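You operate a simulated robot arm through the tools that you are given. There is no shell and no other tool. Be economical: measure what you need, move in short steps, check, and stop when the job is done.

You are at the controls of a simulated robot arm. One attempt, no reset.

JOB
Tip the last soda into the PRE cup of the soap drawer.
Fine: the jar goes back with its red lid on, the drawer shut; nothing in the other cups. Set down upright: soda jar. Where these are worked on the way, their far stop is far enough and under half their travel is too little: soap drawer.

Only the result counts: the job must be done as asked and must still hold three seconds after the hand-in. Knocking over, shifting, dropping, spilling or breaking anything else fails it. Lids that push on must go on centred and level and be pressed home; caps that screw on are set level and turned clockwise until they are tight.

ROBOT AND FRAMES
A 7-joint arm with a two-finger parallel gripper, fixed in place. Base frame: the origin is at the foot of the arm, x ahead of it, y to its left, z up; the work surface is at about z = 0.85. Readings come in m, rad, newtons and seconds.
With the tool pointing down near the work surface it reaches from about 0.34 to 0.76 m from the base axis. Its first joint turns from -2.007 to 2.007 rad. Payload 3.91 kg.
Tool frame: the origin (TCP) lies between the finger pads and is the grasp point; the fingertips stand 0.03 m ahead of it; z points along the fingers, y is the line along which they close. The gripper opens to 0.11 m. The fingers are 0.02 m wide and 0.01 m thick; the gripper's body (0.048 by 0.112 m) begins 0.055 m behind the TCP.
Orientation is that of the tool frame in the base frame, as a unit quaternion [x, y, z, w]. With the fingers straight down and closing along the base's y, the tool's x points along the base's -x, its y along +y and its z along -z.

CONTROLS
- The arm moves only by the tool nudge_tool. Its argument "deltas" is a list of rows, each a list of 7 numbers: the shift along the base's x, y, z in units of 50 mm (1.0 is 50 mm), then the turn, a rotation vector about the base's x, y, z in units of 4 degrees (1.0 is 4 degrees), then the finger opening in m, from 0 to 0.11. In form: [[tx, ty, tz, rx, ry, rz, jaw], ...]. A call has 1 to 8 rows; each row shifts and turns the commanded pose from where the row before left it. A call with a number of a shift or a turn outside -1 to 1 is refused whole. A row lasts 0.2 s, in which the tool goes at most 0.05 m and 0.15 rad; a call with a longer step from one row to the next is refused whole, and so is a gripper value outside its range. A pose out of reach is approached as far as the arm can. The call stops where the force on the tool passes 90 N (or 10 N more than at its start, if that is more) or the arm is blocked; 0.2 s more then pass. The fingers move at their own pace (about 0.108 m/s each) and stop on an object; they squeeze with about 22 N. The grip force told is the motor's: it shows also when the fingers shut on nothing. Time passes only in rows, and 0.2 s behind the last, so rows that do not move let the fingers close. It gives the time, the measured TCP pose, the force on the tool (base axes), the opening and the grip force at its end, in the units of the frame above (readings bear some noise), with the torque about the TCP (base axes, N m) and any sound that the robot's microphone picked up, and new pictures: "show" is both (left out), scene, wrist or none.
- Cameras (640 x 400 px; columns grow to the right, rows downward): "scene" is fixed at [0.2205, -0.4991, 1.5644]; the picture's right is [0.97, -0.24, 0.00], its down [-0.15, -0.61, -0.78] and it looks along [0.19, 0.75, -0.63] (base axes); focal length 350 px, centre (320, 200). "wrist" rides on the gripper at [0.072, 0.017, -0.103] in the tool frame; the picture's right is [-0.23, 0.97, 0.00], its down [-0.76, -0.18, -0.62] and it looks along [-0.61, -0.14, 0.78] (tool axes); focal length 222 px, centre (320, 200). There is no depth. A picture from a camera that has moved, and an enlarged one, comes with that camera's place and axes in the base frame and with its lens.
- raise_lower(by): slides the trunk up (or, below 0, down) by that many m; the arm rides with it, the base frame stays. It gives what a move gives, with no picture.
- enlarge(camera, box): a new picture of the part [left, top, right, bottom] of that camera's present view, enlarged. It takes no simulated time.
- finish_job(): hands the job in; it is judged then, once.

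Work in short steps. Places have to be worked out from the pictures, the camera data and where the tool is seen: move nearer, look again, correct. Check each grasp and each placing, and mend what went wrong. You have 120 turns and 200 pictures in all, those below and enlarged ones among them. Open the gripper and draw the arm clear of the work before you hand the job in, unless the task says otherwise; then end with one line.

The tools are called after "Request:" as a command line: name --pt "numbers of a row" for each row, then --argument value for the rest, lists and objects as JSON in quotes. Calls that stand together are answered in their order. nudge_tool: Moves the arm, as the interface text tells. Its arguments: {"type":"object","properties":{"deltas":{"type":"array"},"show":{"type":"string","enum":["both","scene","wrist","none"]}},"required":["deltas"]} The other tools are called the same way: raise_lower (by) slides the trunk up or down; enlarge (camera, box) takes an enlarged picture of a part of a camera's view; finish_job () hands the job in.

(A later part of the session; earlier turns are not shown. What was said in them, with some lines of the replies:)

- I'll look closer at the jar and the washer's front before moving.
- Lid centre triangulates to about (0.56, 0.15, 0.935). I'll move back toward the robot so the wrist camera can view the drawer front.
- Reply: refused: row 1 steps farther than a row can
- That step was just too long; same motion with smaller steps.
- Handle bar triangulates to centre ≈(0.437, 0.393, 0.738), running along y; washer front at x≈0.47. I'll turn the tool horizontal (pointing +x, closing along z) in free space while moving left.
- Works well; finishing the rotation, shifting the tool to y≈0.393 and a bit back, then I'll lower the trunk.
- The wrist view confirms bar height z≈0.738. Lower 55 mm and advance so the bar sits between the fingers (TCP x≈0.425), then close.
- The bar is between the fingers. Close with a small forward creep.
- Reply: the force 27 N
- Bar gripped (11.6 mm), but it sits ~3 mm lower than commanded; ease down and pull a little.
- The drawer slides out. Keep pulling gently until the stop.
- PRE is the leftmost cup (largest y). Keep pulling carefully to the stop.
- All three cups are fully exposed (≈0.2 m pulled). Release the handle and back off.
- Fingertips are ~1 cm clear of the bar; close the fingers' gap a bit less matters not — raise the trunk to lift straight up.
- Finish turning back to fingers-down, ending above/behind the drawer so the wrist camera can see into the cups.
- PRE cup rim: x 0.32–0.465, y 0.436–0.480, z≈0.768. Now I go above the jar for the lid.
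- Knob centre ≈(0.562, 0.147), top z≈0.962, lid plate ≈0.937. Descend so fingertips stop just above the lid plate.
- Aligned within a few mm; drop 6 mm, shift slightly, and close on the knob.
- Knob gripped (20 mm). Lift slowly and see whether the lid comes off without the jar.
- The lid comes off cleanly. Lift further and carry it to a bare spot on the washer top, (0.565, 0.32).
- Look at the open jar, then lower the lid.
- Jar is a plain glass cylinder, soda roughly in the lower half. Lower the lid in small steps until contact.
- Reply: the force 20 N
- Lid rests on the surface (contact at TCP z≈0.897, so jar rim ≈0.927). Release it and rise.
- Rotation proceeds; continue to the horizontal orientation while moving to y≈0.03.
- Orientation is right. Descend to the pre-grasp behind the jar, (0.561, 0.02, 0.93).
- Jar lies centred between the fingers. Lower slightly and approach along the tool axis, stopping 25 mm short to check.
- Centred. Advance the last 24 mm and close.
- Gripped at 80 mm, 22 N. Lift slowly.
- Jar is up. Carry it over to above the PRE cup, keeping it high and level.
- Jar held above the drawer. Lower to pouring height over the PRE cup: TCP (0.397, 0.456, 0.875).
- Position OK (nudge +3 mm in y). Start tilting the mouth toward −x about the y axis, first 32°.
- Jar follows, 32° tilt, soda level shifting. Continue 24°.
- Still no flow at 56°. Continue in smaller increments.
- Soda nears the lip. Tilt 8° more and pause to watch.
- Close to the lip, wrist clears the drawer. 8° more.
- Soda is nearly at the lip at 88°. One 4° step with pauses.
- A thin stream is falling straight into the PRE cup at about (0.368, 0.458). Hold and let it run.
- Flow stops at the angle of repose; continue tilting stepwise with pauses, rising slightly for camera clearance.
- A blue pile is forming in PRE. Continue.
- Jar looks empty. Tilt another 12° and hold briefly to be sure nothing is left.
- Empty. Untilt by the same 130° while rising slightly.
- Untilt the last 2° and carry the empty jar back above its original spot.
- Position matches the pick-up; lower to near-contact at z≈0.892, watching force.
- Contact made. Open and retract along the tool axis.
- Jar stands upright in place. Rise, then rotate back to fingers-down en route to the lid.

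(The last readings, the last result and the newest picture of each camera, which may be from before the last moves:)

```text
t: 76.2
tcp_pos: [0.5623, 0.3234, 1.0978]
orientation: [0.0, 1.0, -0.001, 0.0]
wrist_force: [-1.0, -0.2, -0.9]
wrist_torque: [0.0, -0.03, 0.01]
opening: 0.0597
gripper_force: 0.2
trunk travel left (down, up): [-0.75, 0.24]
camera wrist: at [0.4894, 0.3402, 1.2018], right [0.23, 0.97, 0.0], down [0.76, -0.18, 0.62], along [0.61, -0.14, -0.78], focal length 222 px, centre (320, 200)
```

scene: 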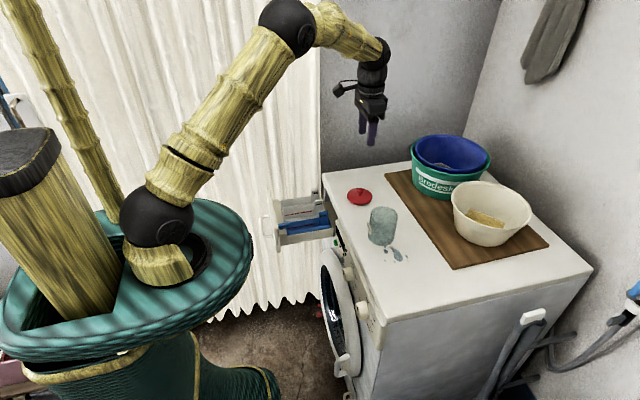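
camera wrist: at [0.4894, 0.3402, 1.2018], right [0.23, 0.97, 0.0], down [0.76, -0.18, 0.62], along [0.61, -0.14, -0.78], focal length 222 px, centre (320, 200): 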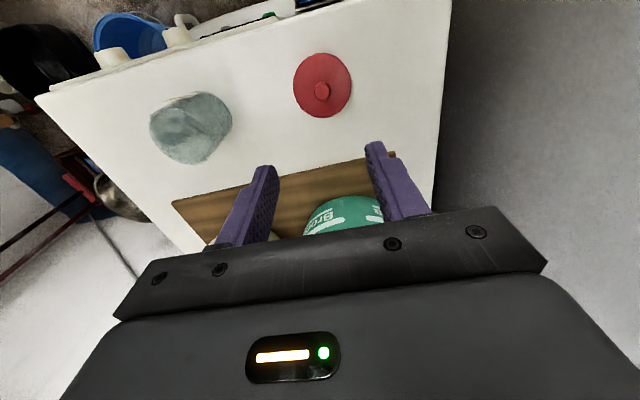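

Check the drawer, jar and lid close-up.

Request:
enlarge --camera "scene" --box '[256, 170, 416, 270]'

Request:
enlarge --camera "wrist" --box '[140, 40, 380, 180]'

```text
4.00 times, centred on (336, 220) of scene
camera zoom: at [0.2205, -0.4991, 1.5644], right [0.97, -0.24, 0.0], down [-0.15, -0.61, -0.78], along [0.19, 0.75, -0.63], focal length 1402 px, centre (256, 120)
```

zoom: 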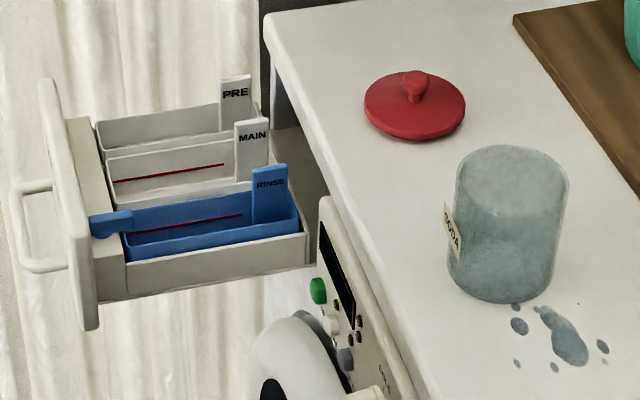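

```text
2.67 times, centred on (260, 110) of wrist
camera zoom: at [0.4894, 0.3402, 1.2018], right [0.23, 0.97, 0.0], down [0.76, -0.18, 0.62], along [0.61, -0.14, -0.78], focal length 592 px, centre (480, 440)
```

zoom: 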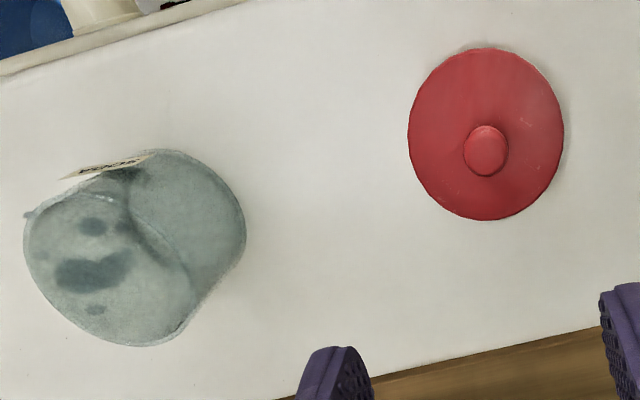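

Soda is gone from the jar and everything else is untouched; jar is within ~1 mm of its old place. Descend to the lid knob.

Request:
nudge_tool --pt "-0.02 -0.02 -0.8 0 0 0 0.05" --pt "0 0 -0.8 0 0 0 0.05" --pt "0 0 -0.8 0 0 0 0.05" --pt "0 0 -0.8 0 0 0 0.05" --pt "0 0 -0.4 0 0 0 0.05" --pt "0 0 0 0 0 0 0.05" --show "wrist"

```text
t: 77.6
tcp_pos: [0.5622, 0.3245, 0.918]
orientation: [0.0, 1.0, 0.0, -0.001]
wrist_force: [-0.5, 0.4, 0.4]
wrist_torque: [0.0, 0.0, -0.02]
opening: 0.0503
gripper_force: 0.0
trunk travel left (down, up): [-0.75, 0.24]
camera wrist: at [0.4889, 0.3404, 1.0211], right [0.23, 0.97, 0.0], down [0.76, -0.18, 0.62], along [0.61, -0.14, -0.78], focal length 222 px, centre (320, 200)
```

wrist: 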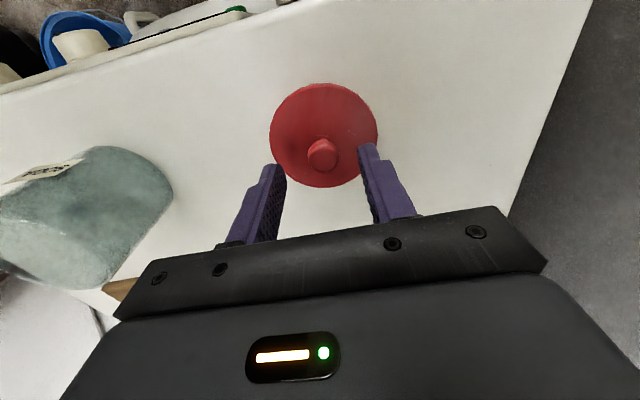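

Shift −3 mm in x to match the earlier grip on the knob, descend 19 mm, close.

Request:
nudge_tool --pt "-0.05 0.02 -0.2 0 0 0 0.05" --pt "0 0 -0.2 0 0 0 0.05" --pt "0 0 0 0 0 0 0.0" --pt "0 0 0 0 0 0 0.0" --show "wrist"

```text
t: 78.6
tcp_pos: [0.5569, 0.3248, 0.8979]
orientation: [0.0, 1.0, 0.0, 0.0]
wrist_force: [0.0, -0.1, 0.4]
wrist_torque: [0.01, -0.06, -0.01]
opening: 0.02
gripper_force: 21.7
trunk travel left (down, up): [-0.75, 0.24]
camera wrist: at [0.4846, 0.3411, 1.0018], right [0.23, 0.97, 0.0], down [0.76, -0.18, 0.62], along [0.61, -0.14, -0.78], focal length 222 px, centre (320, 200)
```

wrist: 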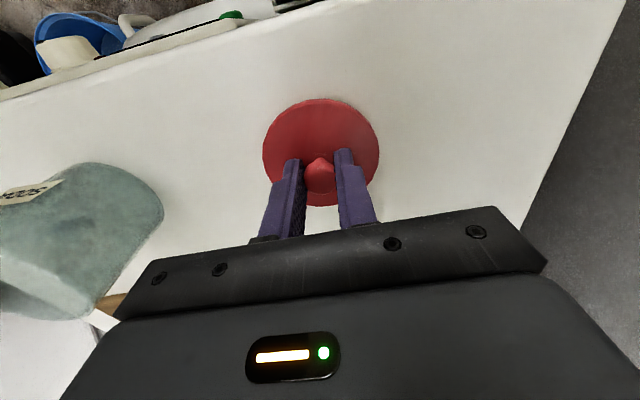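

Grip matches the earlier one (within ~1 mm). Lift and bring it above the jar.

Request:
nudge_tool --pt "0 0 0.5 0 0 0 0.0" --pt "0 0 0.9 0 0 0 0.0" --pt "0 0 0.9 0 0 0 0.0" --pt "0.02 -0.9 0 0 0 0 0.0" --pt "0.02 -0.9 0 0 0 0 0.0" --pt "0.02 -0.9 0 0 0 0 0.0" --pt "0 -0.9 0 0 0 0 0.0" --pt "0 0 0 0 0 0 0.0" --show "both"

Request:
enlarge --camera "scene" --box '[350, 165, 414, 255]'

```text
t: 80.4
tcp_pos: [0.5614, 0.1452, 1.0131]
orientation: [-0.001, 1.0, 0.0, 0.0]
wrist_force: [0.0, 0.7, -1.0]
wrist_torque: [-0.04, 0.04, -0.01]
opening: 0.0201
gripper_force: 21.6
trunk travel left (down, up): [-0.75, 0.24]
camera wrist: at [0.4883, 0.1617, 1.1163], right [0.23, 0.97, 0.0], down [0.76, -0.18, 0.62], along [0.61, -0.14, -0.78], focal length 222 px, centre (320, 200)
```

scene: 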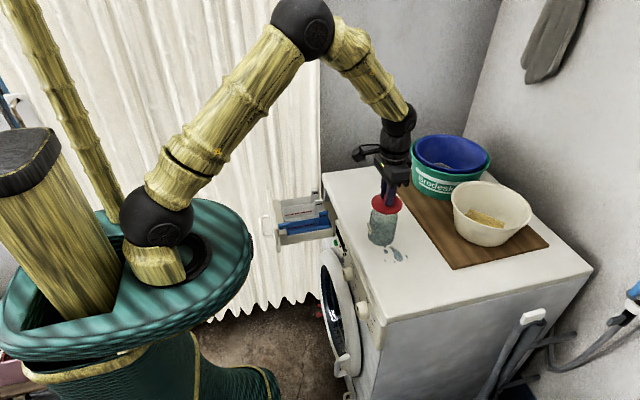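
wrist: 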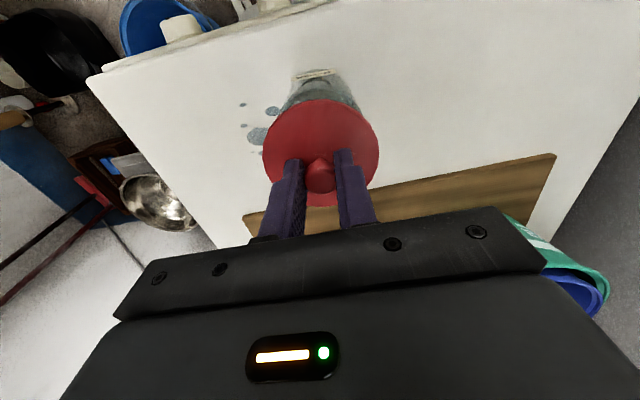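

```text
4.44 times, centred on (382, 210) of scene
camera zoom: at [0.2205, -0.4991, 1.5644], right [0.97, -0.24, 0.0], down [-0.15, -0.61, -0.78], along [0.19, 0.75, -0.63], focal length 1558 px, centre (44, 156)
```

zoom: 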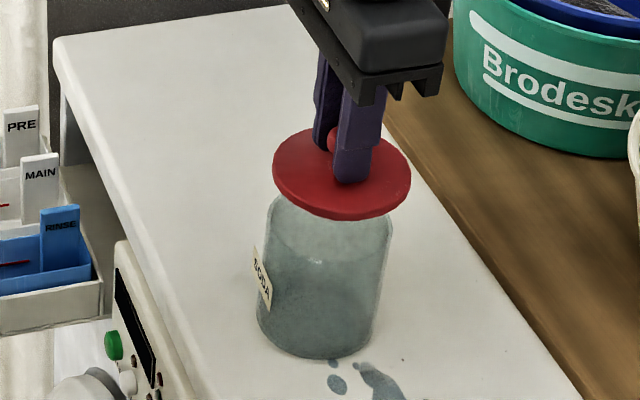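

Aligned. Lower to just above the rim (TCP z≈0.982) and inspect.

Request:
nudge_tool --pt "-0.02 0 -0.3 0 0 0 0.0" --pt "0 0 -0.3 0 0 0 0.0" --pt "0 0 0 0 0 0 0.0" --show "none"

Request:
enlarge --camera "scene" --box '[350, 190, 414, 250]'

```text
t: 81.2
tcp_pos: [0.56, 0.1448, 0.9824]
orientation: [0.0, 1.0, 0.0, -0.001]
wrist_force: [0.1, -1.2, -0.3]
wrist_torque: [0.03, -0.06, 0.02]
opening: 0.0203
gripper_force: 22.1
trunk travel left (down, up): [-0.75, 0.24]
```

```text
6.67 times, centred on (382, 220) of scene
camera zoom: at [0.2205, -0.4991, 1.5644], right [0.97, -0.24, 0.0], down [-0.15, -0.61, -0.78], along [0.19, 0.75, -0.63], focal length 2337 px, centre (-93, 67)
```

zoom: 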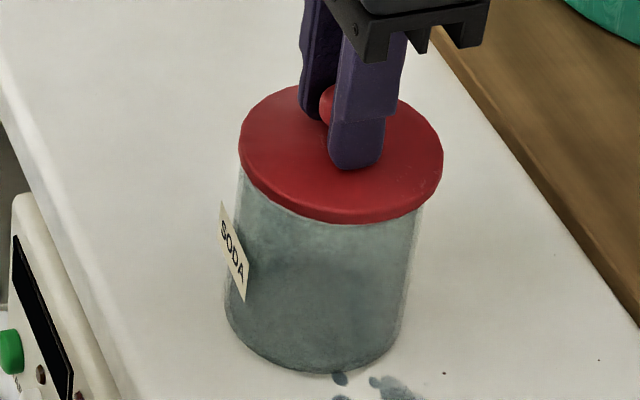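

Alignment matches the original picture. Lower to seat and press down.

Request:
nudge_tool --pt "0 0 -0.1 0 0 0 0.0" --pt "0 0 -0.08 0 0 0 0.0" --pt "0 0 -0.08 0 0 0 0.0" --show "none"

Request:
enlarge --camera "scene" --box '[350, 190, 414, 250]'

```text
t: 82.0
tcp_pos: [0.5589, 0.1454, 0.9741]
orientation: [0.0, 1.0, 0.0, 0.003]
wrist_force: [2.2, -1.2, 27.8]
wrist_torque: [-0.06, -0.15, 0.03]
opening: 0.0201
gripper_force: 21.9
trunk travel left (down, up): [-0.75, 0.24]
```

```text
6.67 times, centred on (382, 220) of scene
camera zoom: at [0.2205, -0.4991, 1.5644], right [0.97, -0.24, 0.0], down [-0.15, -0.61, -0.78], along [0.19, 0.75, -0.63], focal length 2337 px, centre (-93, 67)
```

zoom: 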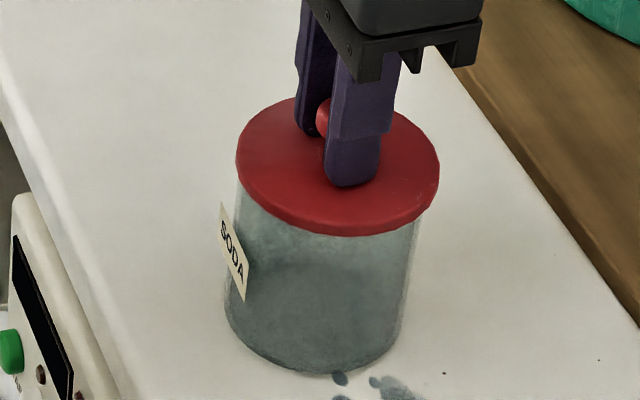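

Contact at the expected seat height (28 N). Press a bit more, then relax and release.

Request:
nudge_tool --pt "0.02 0 -0.07 0 0 0 0.0" --pt "0 0 -0.05 0 0 0 0.0" --show "none"

Request:
nudge_tool --pt "0 0 0.18 0 0 0 0.0" --pt "0 0 0 0 0 0 0.05" --pt "0 0 0 0 0 0 0.05" --pt "0 0 0.5 0 0 0 0.05" --pt "0 0 0.8 0 0 0 0.05" --show "both"

Request:
enlarge --camera "scene" --box '[350, 195, 414, 255]'

```text
t: 82.6
tcp_pos: [0.5584, 0.145, 0.972]
orientation: [-0.001, 1.0, 0.003, 0.008]
wrist_force: [0.3, -1.6, 76.5]
wrist_torque: [-0.23, 0.69, -0.01]
opening: 0.0201
gripper_force: 21.9
trunk travel left (down, up): [-0.75, 0.24]
```

```text
t: 83.8
tcp_pos: [0.5588, 0.1442, 1.0376]
orientation: [-0.001, 1.0, 0.0, -0.002]
wrist_force: [-0.2, 0.4, -0.6]
wrist_torque: [0.03, -0.02, 0.02]
opening: 0.0502
gripper_force: 0.0
trunk travel left (down, up): [-0.75, 0.24]
camera wrist: at [0.4871, 0.1608, 1.1414], right [0.23, 0.97, 0.0], down [0.76, -0.18, 0.62], along [0.6, -0.14, -0.78], focal length 222 px, centre (320, 200)
```

scene: 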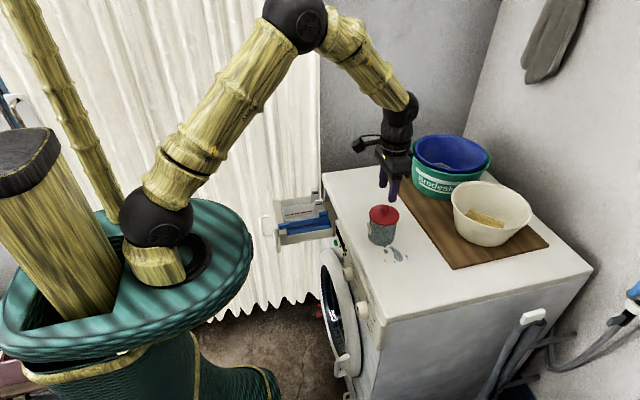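
wrist: 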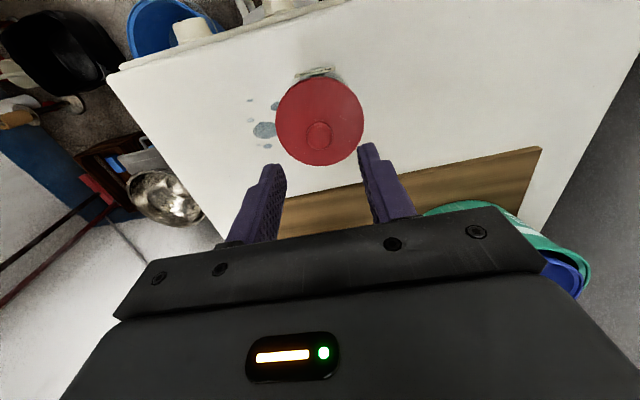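

```text
6.67 times, centred on (382, 225) of scene
camera zoom: at [0.2205, -0.4991, 1.5644], right [0.97, -0.24, 0.0], down [-0.15, -0.61, -0.78], along [0.19, 0.75, -0.63], focal length 2337 px, centre (-93, 33)
```

zoom: 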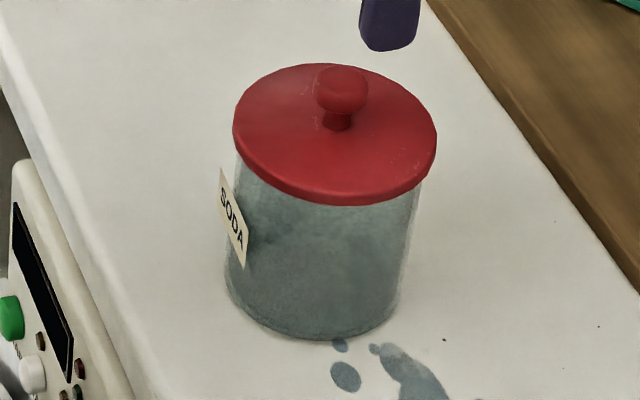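

Lid sits centred and level like originally, pressed with 76 N. Now go to the drawer handle: rise and move to (0.195, 0.392), fingers closed and pointing down, to push the handle bar.

Request:
nudge_tool --pt "0 0 0.9 0 0 0 0.0" --pt "-0.3 0.2 0.5 0 0 0 0.0" --pt "-0.8 0.55 0 0 0 0 0.0" --pt "-0.8 0.55 0 0 0 0 0.0" --pt "-0.8 0.55 0 0 0 0 0.0" --pt "-0.8 0.55 0 0 0 0 0.0" --pt "-0.8 0.55 0 0 0 0 0.0" --pt "-0.8 0.55 0 0 0 0 0.0" --show "none"

Request:
nudge_tool --pt "-0.8 0.55 0 0 0 0 0.0" --pt "-0.8 0.55 0 0 0 0 0.0" --pt "-0.68 0.3 0 0 0 0 0.0" --pt "-0.7 0.05 0 0 0 0 0.0" --show "both"

```text
t: 85.6
tcp_pos: [0.3038, 0.3238, 1.1076]
orientation: [0.0, 1.0, -0.001, 0.0]
wrist_force: [0.8, 0.6, 0.7]
wrist_torque: [0.0, -0.02, 0.01]
opening: 0.0
gripper_force: 21.9
trunk travel left (down, up): [-0.75, 0.24]
```

```text
t: 86.6
tcp_pos: [0.154, 0.3939, 1.1082]
orientation: [0.0, 1.0, 0.001, -0.001]
wrist_force: [-0.6, 0.3, 0.0]
wrist_torque: [-0.06, -0.03, 0.0]
opening: 0.0
gripper_force: 21.3
trunk travel left (down, up): [-0.75, 0.24]
camera wrist: at [0.0808, 0.4096, 1.2122], right [0.23, 0.97, 0.0], down [0.76, -0.18, 0.62], along [0.61, -0.14, -0.78], focal length 222 px, centre (320, 200)
```

scene: 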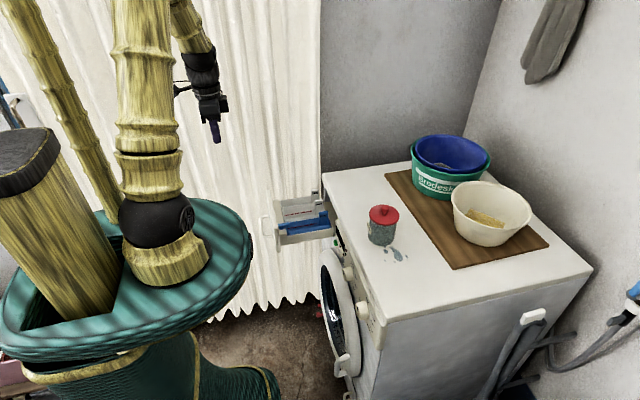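
wrist: 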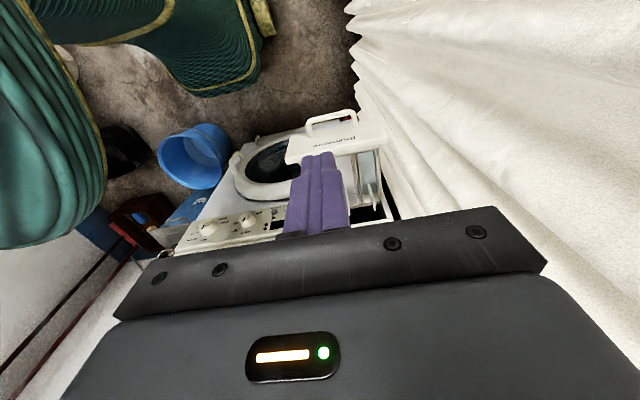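

Peek into the cups, then lower.

Request:
enlarge --camera "wrist" --box '[270, 90, 430, 230]'

Request:
raise_lower --by -0.25

Request:
nudge_tool --pt "0 0 -0.5 0 0 0 0.0" --pt "0 0 -0.5 0 0 0 0.0" --pt "0 0 -0.5 0 0 0 0.0" --pt "0 0 -0.62 0 0 0 0.0" --pt "0 0 0 0 0 0 0.0" --show "both"

```text
2.86 times, centred on (350, 160) of wrist
camera zoom: at [0.0808, 0.4096, 1.2122], right [0.23, 0.97, 0.0], down [0.76, -0.18, 0.62], along [0.61, -0.14, -0.78], focal length 635 px, centre (234, 314)
```

zoom: 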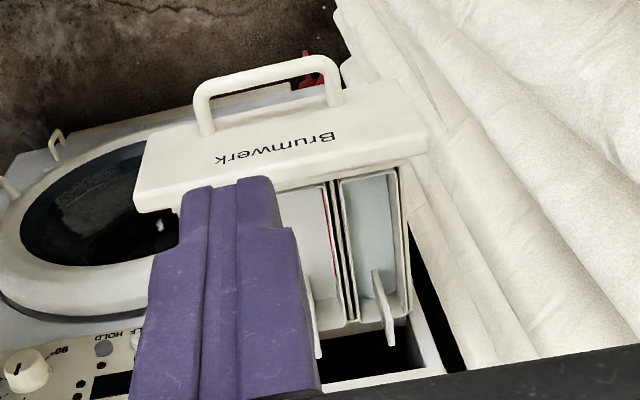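

```text
t: 89.1
tcp_pos: [0.1538, 0.3936, 0.8587]
orientation: [-0.001, 1.0, 0.0, 0.0]
wrist_force: [0.9, 0.1, 0.5]
wrist_torque: [0.03, 0.02, 0.04]
opening: 0.0
gripper_force: 22.0
trunk travel left (down, up): [-0.5, 0.49]
```

```text
t: 90.3
tcp_pos: [0.1558, 0.3943, 0.7506]
orientation: [0.0, 1.0, 0.0, 0.0]
wrist_force: [-1.3, 0.3, -0.3]
wrist_torque: [0.0, 0.0, -0.02]
opening: 0.0001
gripper_force: 21.9
trunk travel left (down, up): [-0.5, 0.49]
camera wrist: at [0.0819, 0.4104, 0.855], right [0.23, 0.97, 0.0], down [0.76, -0.18, 0.62], along [0.61, -0.14, -0.78], focal length 222 px, centre (320, 200)
```

scene: 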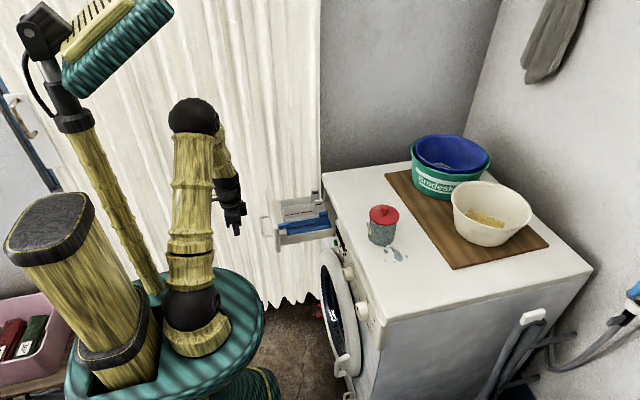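
wrist: 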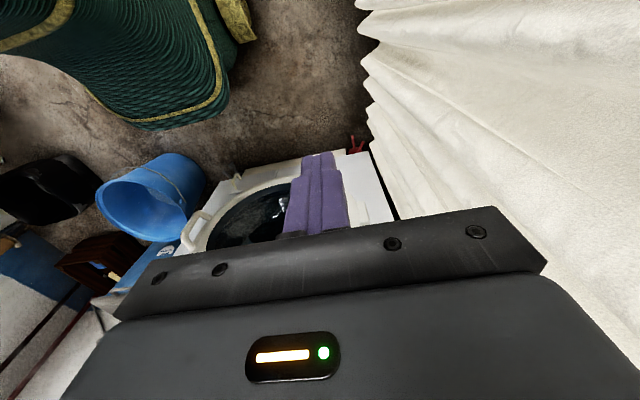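

PRE holds the soda, MAIN is clean. Lower 8 mm more and push along +x.

Request:
nudge_tool --pt "0 0 -0.16 0 0 0 0.0" --pt "0.6 0 0 0 0 0 0.0" --pt "0.5 0 0 0 0 0 0.0" --pt "0.4 0 0 0 0 0 0.0" --pt "0.4 0 0 0 0 0 0.0" --show "both"

```text
t: 91.5
tcp_pos: [0.2507, 0.3921, 0.7432]
orientation: [0.0, 1.0, -0.001, 0.0]
wrist_force: [-0.4, 0.1, -0.4]
wrist_torque: [0.01, -0.03, -0.01]
opening: 0.0
gripper_force: 22.0
trunk travel left (down, up): [-0.5, 0.49]
camera wrist: at [0.1784, 0.409, 0.8465], right [0.23, 0.97, 0.0], down [0.76, -0.18, 0.62], along [0.61, -0.14, -0.78], focal length 222 px, centre (320, 200)
```

scene: 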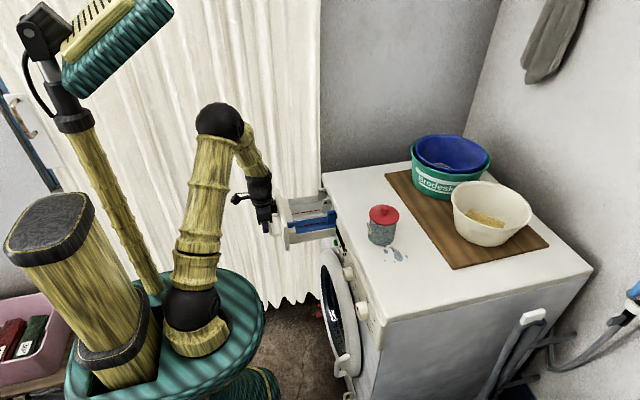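
wrist: 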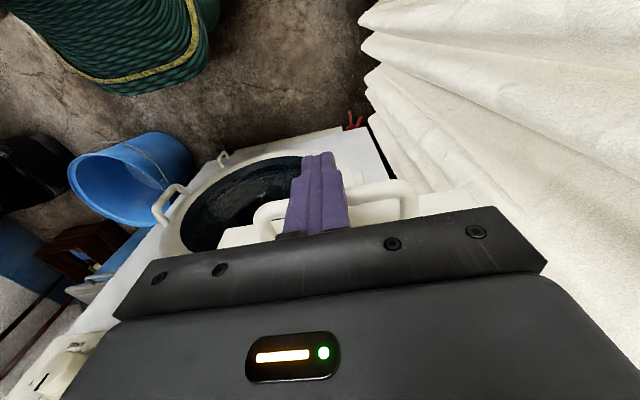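

The drawer is moving with the bar. Continue to push gently.

Request:
nudge_tool --pt "0.4 0 0 0 0 0 0.0" --pt "0.4 0 0 0 0 0 0.0" --pt "0.4 0 0 0 0 0 0.0" --pt "0.4 0 0 0 0 0 0.0" --pt "0.4 0 0 0 0 0 0.0" --pt "0.4 0 0 0 0 0 0.0" --pt "0.4 0 0 0 0 0 0.0" --show "both"

```text
t: 93.1
tcp_pos: [0.3895, 0.3931, 0.7447]
orientation: [0.0, 1.0, 0.0, 0.0]
wrist_force: [-0.1, -0.1, 0.2]
wrist_torque: [0.04, -0.01, -0.02]
opening: 0.0
gripper_force: 21.9
trunk travel left (down, up): [-0.5, 0.49]
camera wrist: at [0.3169, 0.4091, 0.848], right [0.23, 0.97, 0.0], down [0.76, -0.18, 0.62], along [0.61, -0.14, -0.78], focal length 222 px, centre (320, 200)
```

scene: 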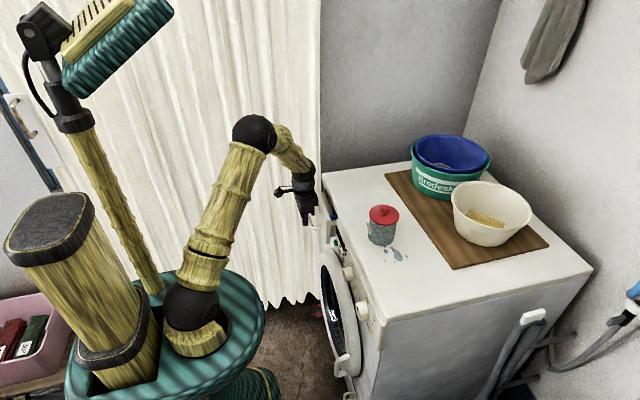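
wrist: 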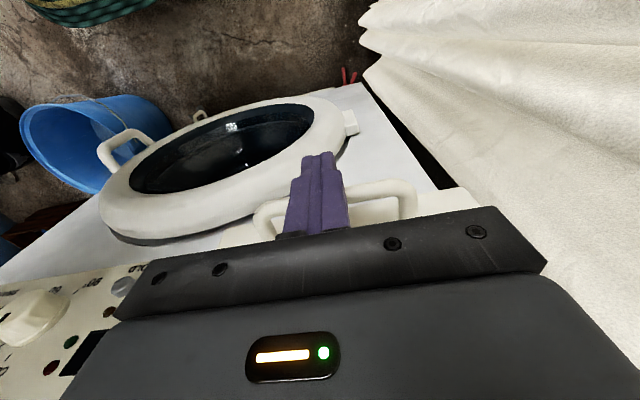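

About 30 mm left; push in smaller steps to the stop.

Request:
nudge_tool --pt "0.2 0 0 0 0 0 0.0" --pt "0.2 0 0 0 0 0 0.0" --pt "0.15 0 0 0 0 0 0.0" --pt "0.1 0 0 0 0 0 0.0" --show "none"

Request:
enlarge --camera "scene" --box '[290, 170, 402, 240]'

```text
t: 94.1
tcp_pos: [0.4174, 0.3911, 0.7448]
orientation: [-0.001, 1.0, -0.002, -0.002]
wrist_force: [-14.2, -5.2, 0.0]
wrist_torque: [-0.13, 0.16, -0.04]
opening: 0.0001
gripper_force: 22.2
trunk travel left (down, up): [-0.5, 0.49]
```

```text
5.71 times, centred on (346, 205) of scene
camera zoom: at [0.2205, -0.4991, 1.5644], right [0.97, -0.24, 0.0], down [-0.15, -0.61, -0.78], along [0.19, 0.75, -0.63], focal length 2003 px, centre (171, 171)
```

zoom: 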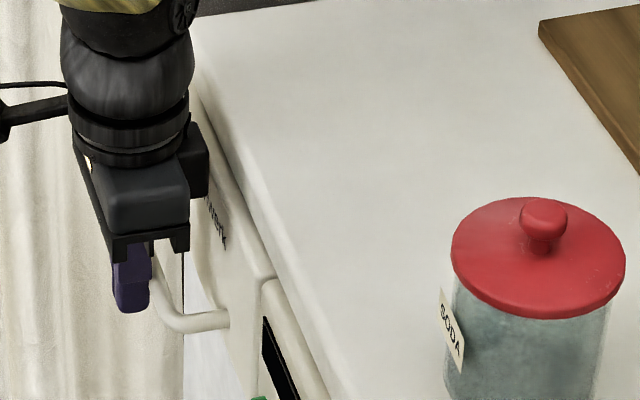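

Resistance appears (14 N), at the expected closed position. One more small push, then back off, rise and verify.

Request:
nudge_tool --pt "0.08 0 0 0 0 0 0.0" --pt "0.06 0 0 0 0 0 0.0" --show "none"

Request:
nudge_tool --pt "-0.5 0 0 0 0 0 0.0" --pt "-0.8 0 0 0 0 0 0.0" --pt "-0.8 0 0.3 0 0 0 0.0" --pt "0 0 0.9 0 0 0 0.05" --pt "0 0 0.9 0 0 0 0.08" --pt "0 0 0.9 0 0 0 0.08" --pt "0 0 0.9 0 0 0 0.08" --pt "0 0 0.9 0 0 0 0.08" --show "both"

Request:
enlarge --camera "scene" --box '[290, 180, 386, 240]'

```text
t: 94.7
tcp_pos: [0.4184, 0.3927, 0.7447]
orientation: [-0.001, 1.0, -0.003, -0.006]
wrist_force: [-57.2, -6.8, 0.1]
wrist_torque: [-0.06, 0.56, -0.04]
opening: 0.0
gripper_force: 21.7
trunk travel left (down, up): [-0.5, 0.49]
```

```text
t: 96.5
tcp_pos: [0.3226, 0.3922, 0.9865]
orientation: [0.0, 1.0, -0.001, 0.0]
wrist_force: [-0.5, -0.5, 0.1]
wrist_torque: [0.04, 0.01, 0.0]
opening: 0.08
gripper_force: 0.1
trunk travel left (down, up): [-0.5, 0.49]
camera wrist: at [0.2507, 0.4093, 1.09], right [0.23, 0.97, 0.0], down [0.76, -0.18, 0.62], along [0.61, -0.14, -0.78], focal length 222 px, centre (320, 200)
```

scene: 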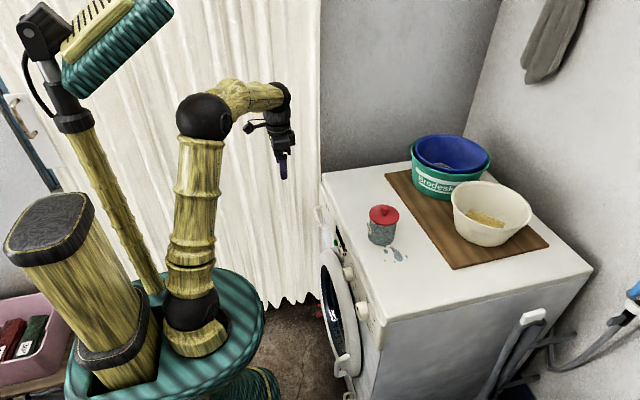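
wrist: 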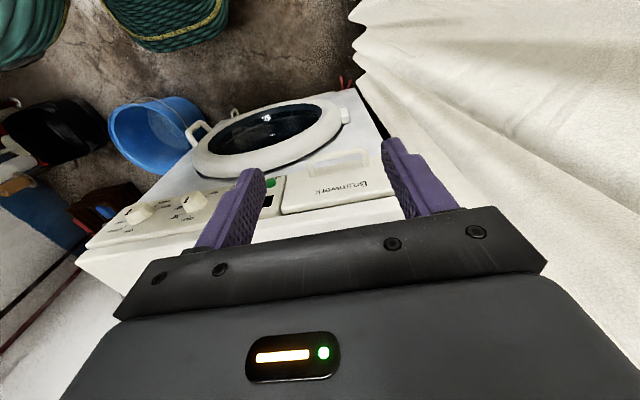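

```text
6.67 times, centred on (338, 210) of scene
camera zoom: at [0.2205, -0.4991, 1.5644], right [0.97, -0.24, 0.0], down [-0.15, -0.61, -0.78], along [0.19, 0.75, -0.63], focal length 2337 px, centre (200, 133)
```

zoom: 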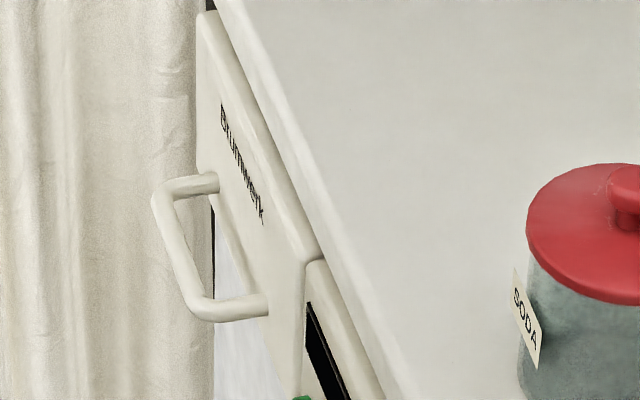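

The drawer picture matches the starting one exactly (fully shut), the jar stands lidded in place, and the arm is clear with the gripper open. Handing in.

Request:
finish_job

```text
The job is handed in.
```

The soda is in the PRE cup. The jar is back upright in its place with the red lid pressed on, and the drawer is shut. I saw soda only in the PRE cup. I checked MAIN after pouring and it was clean; RINSE looked clean before I shut the drawer.
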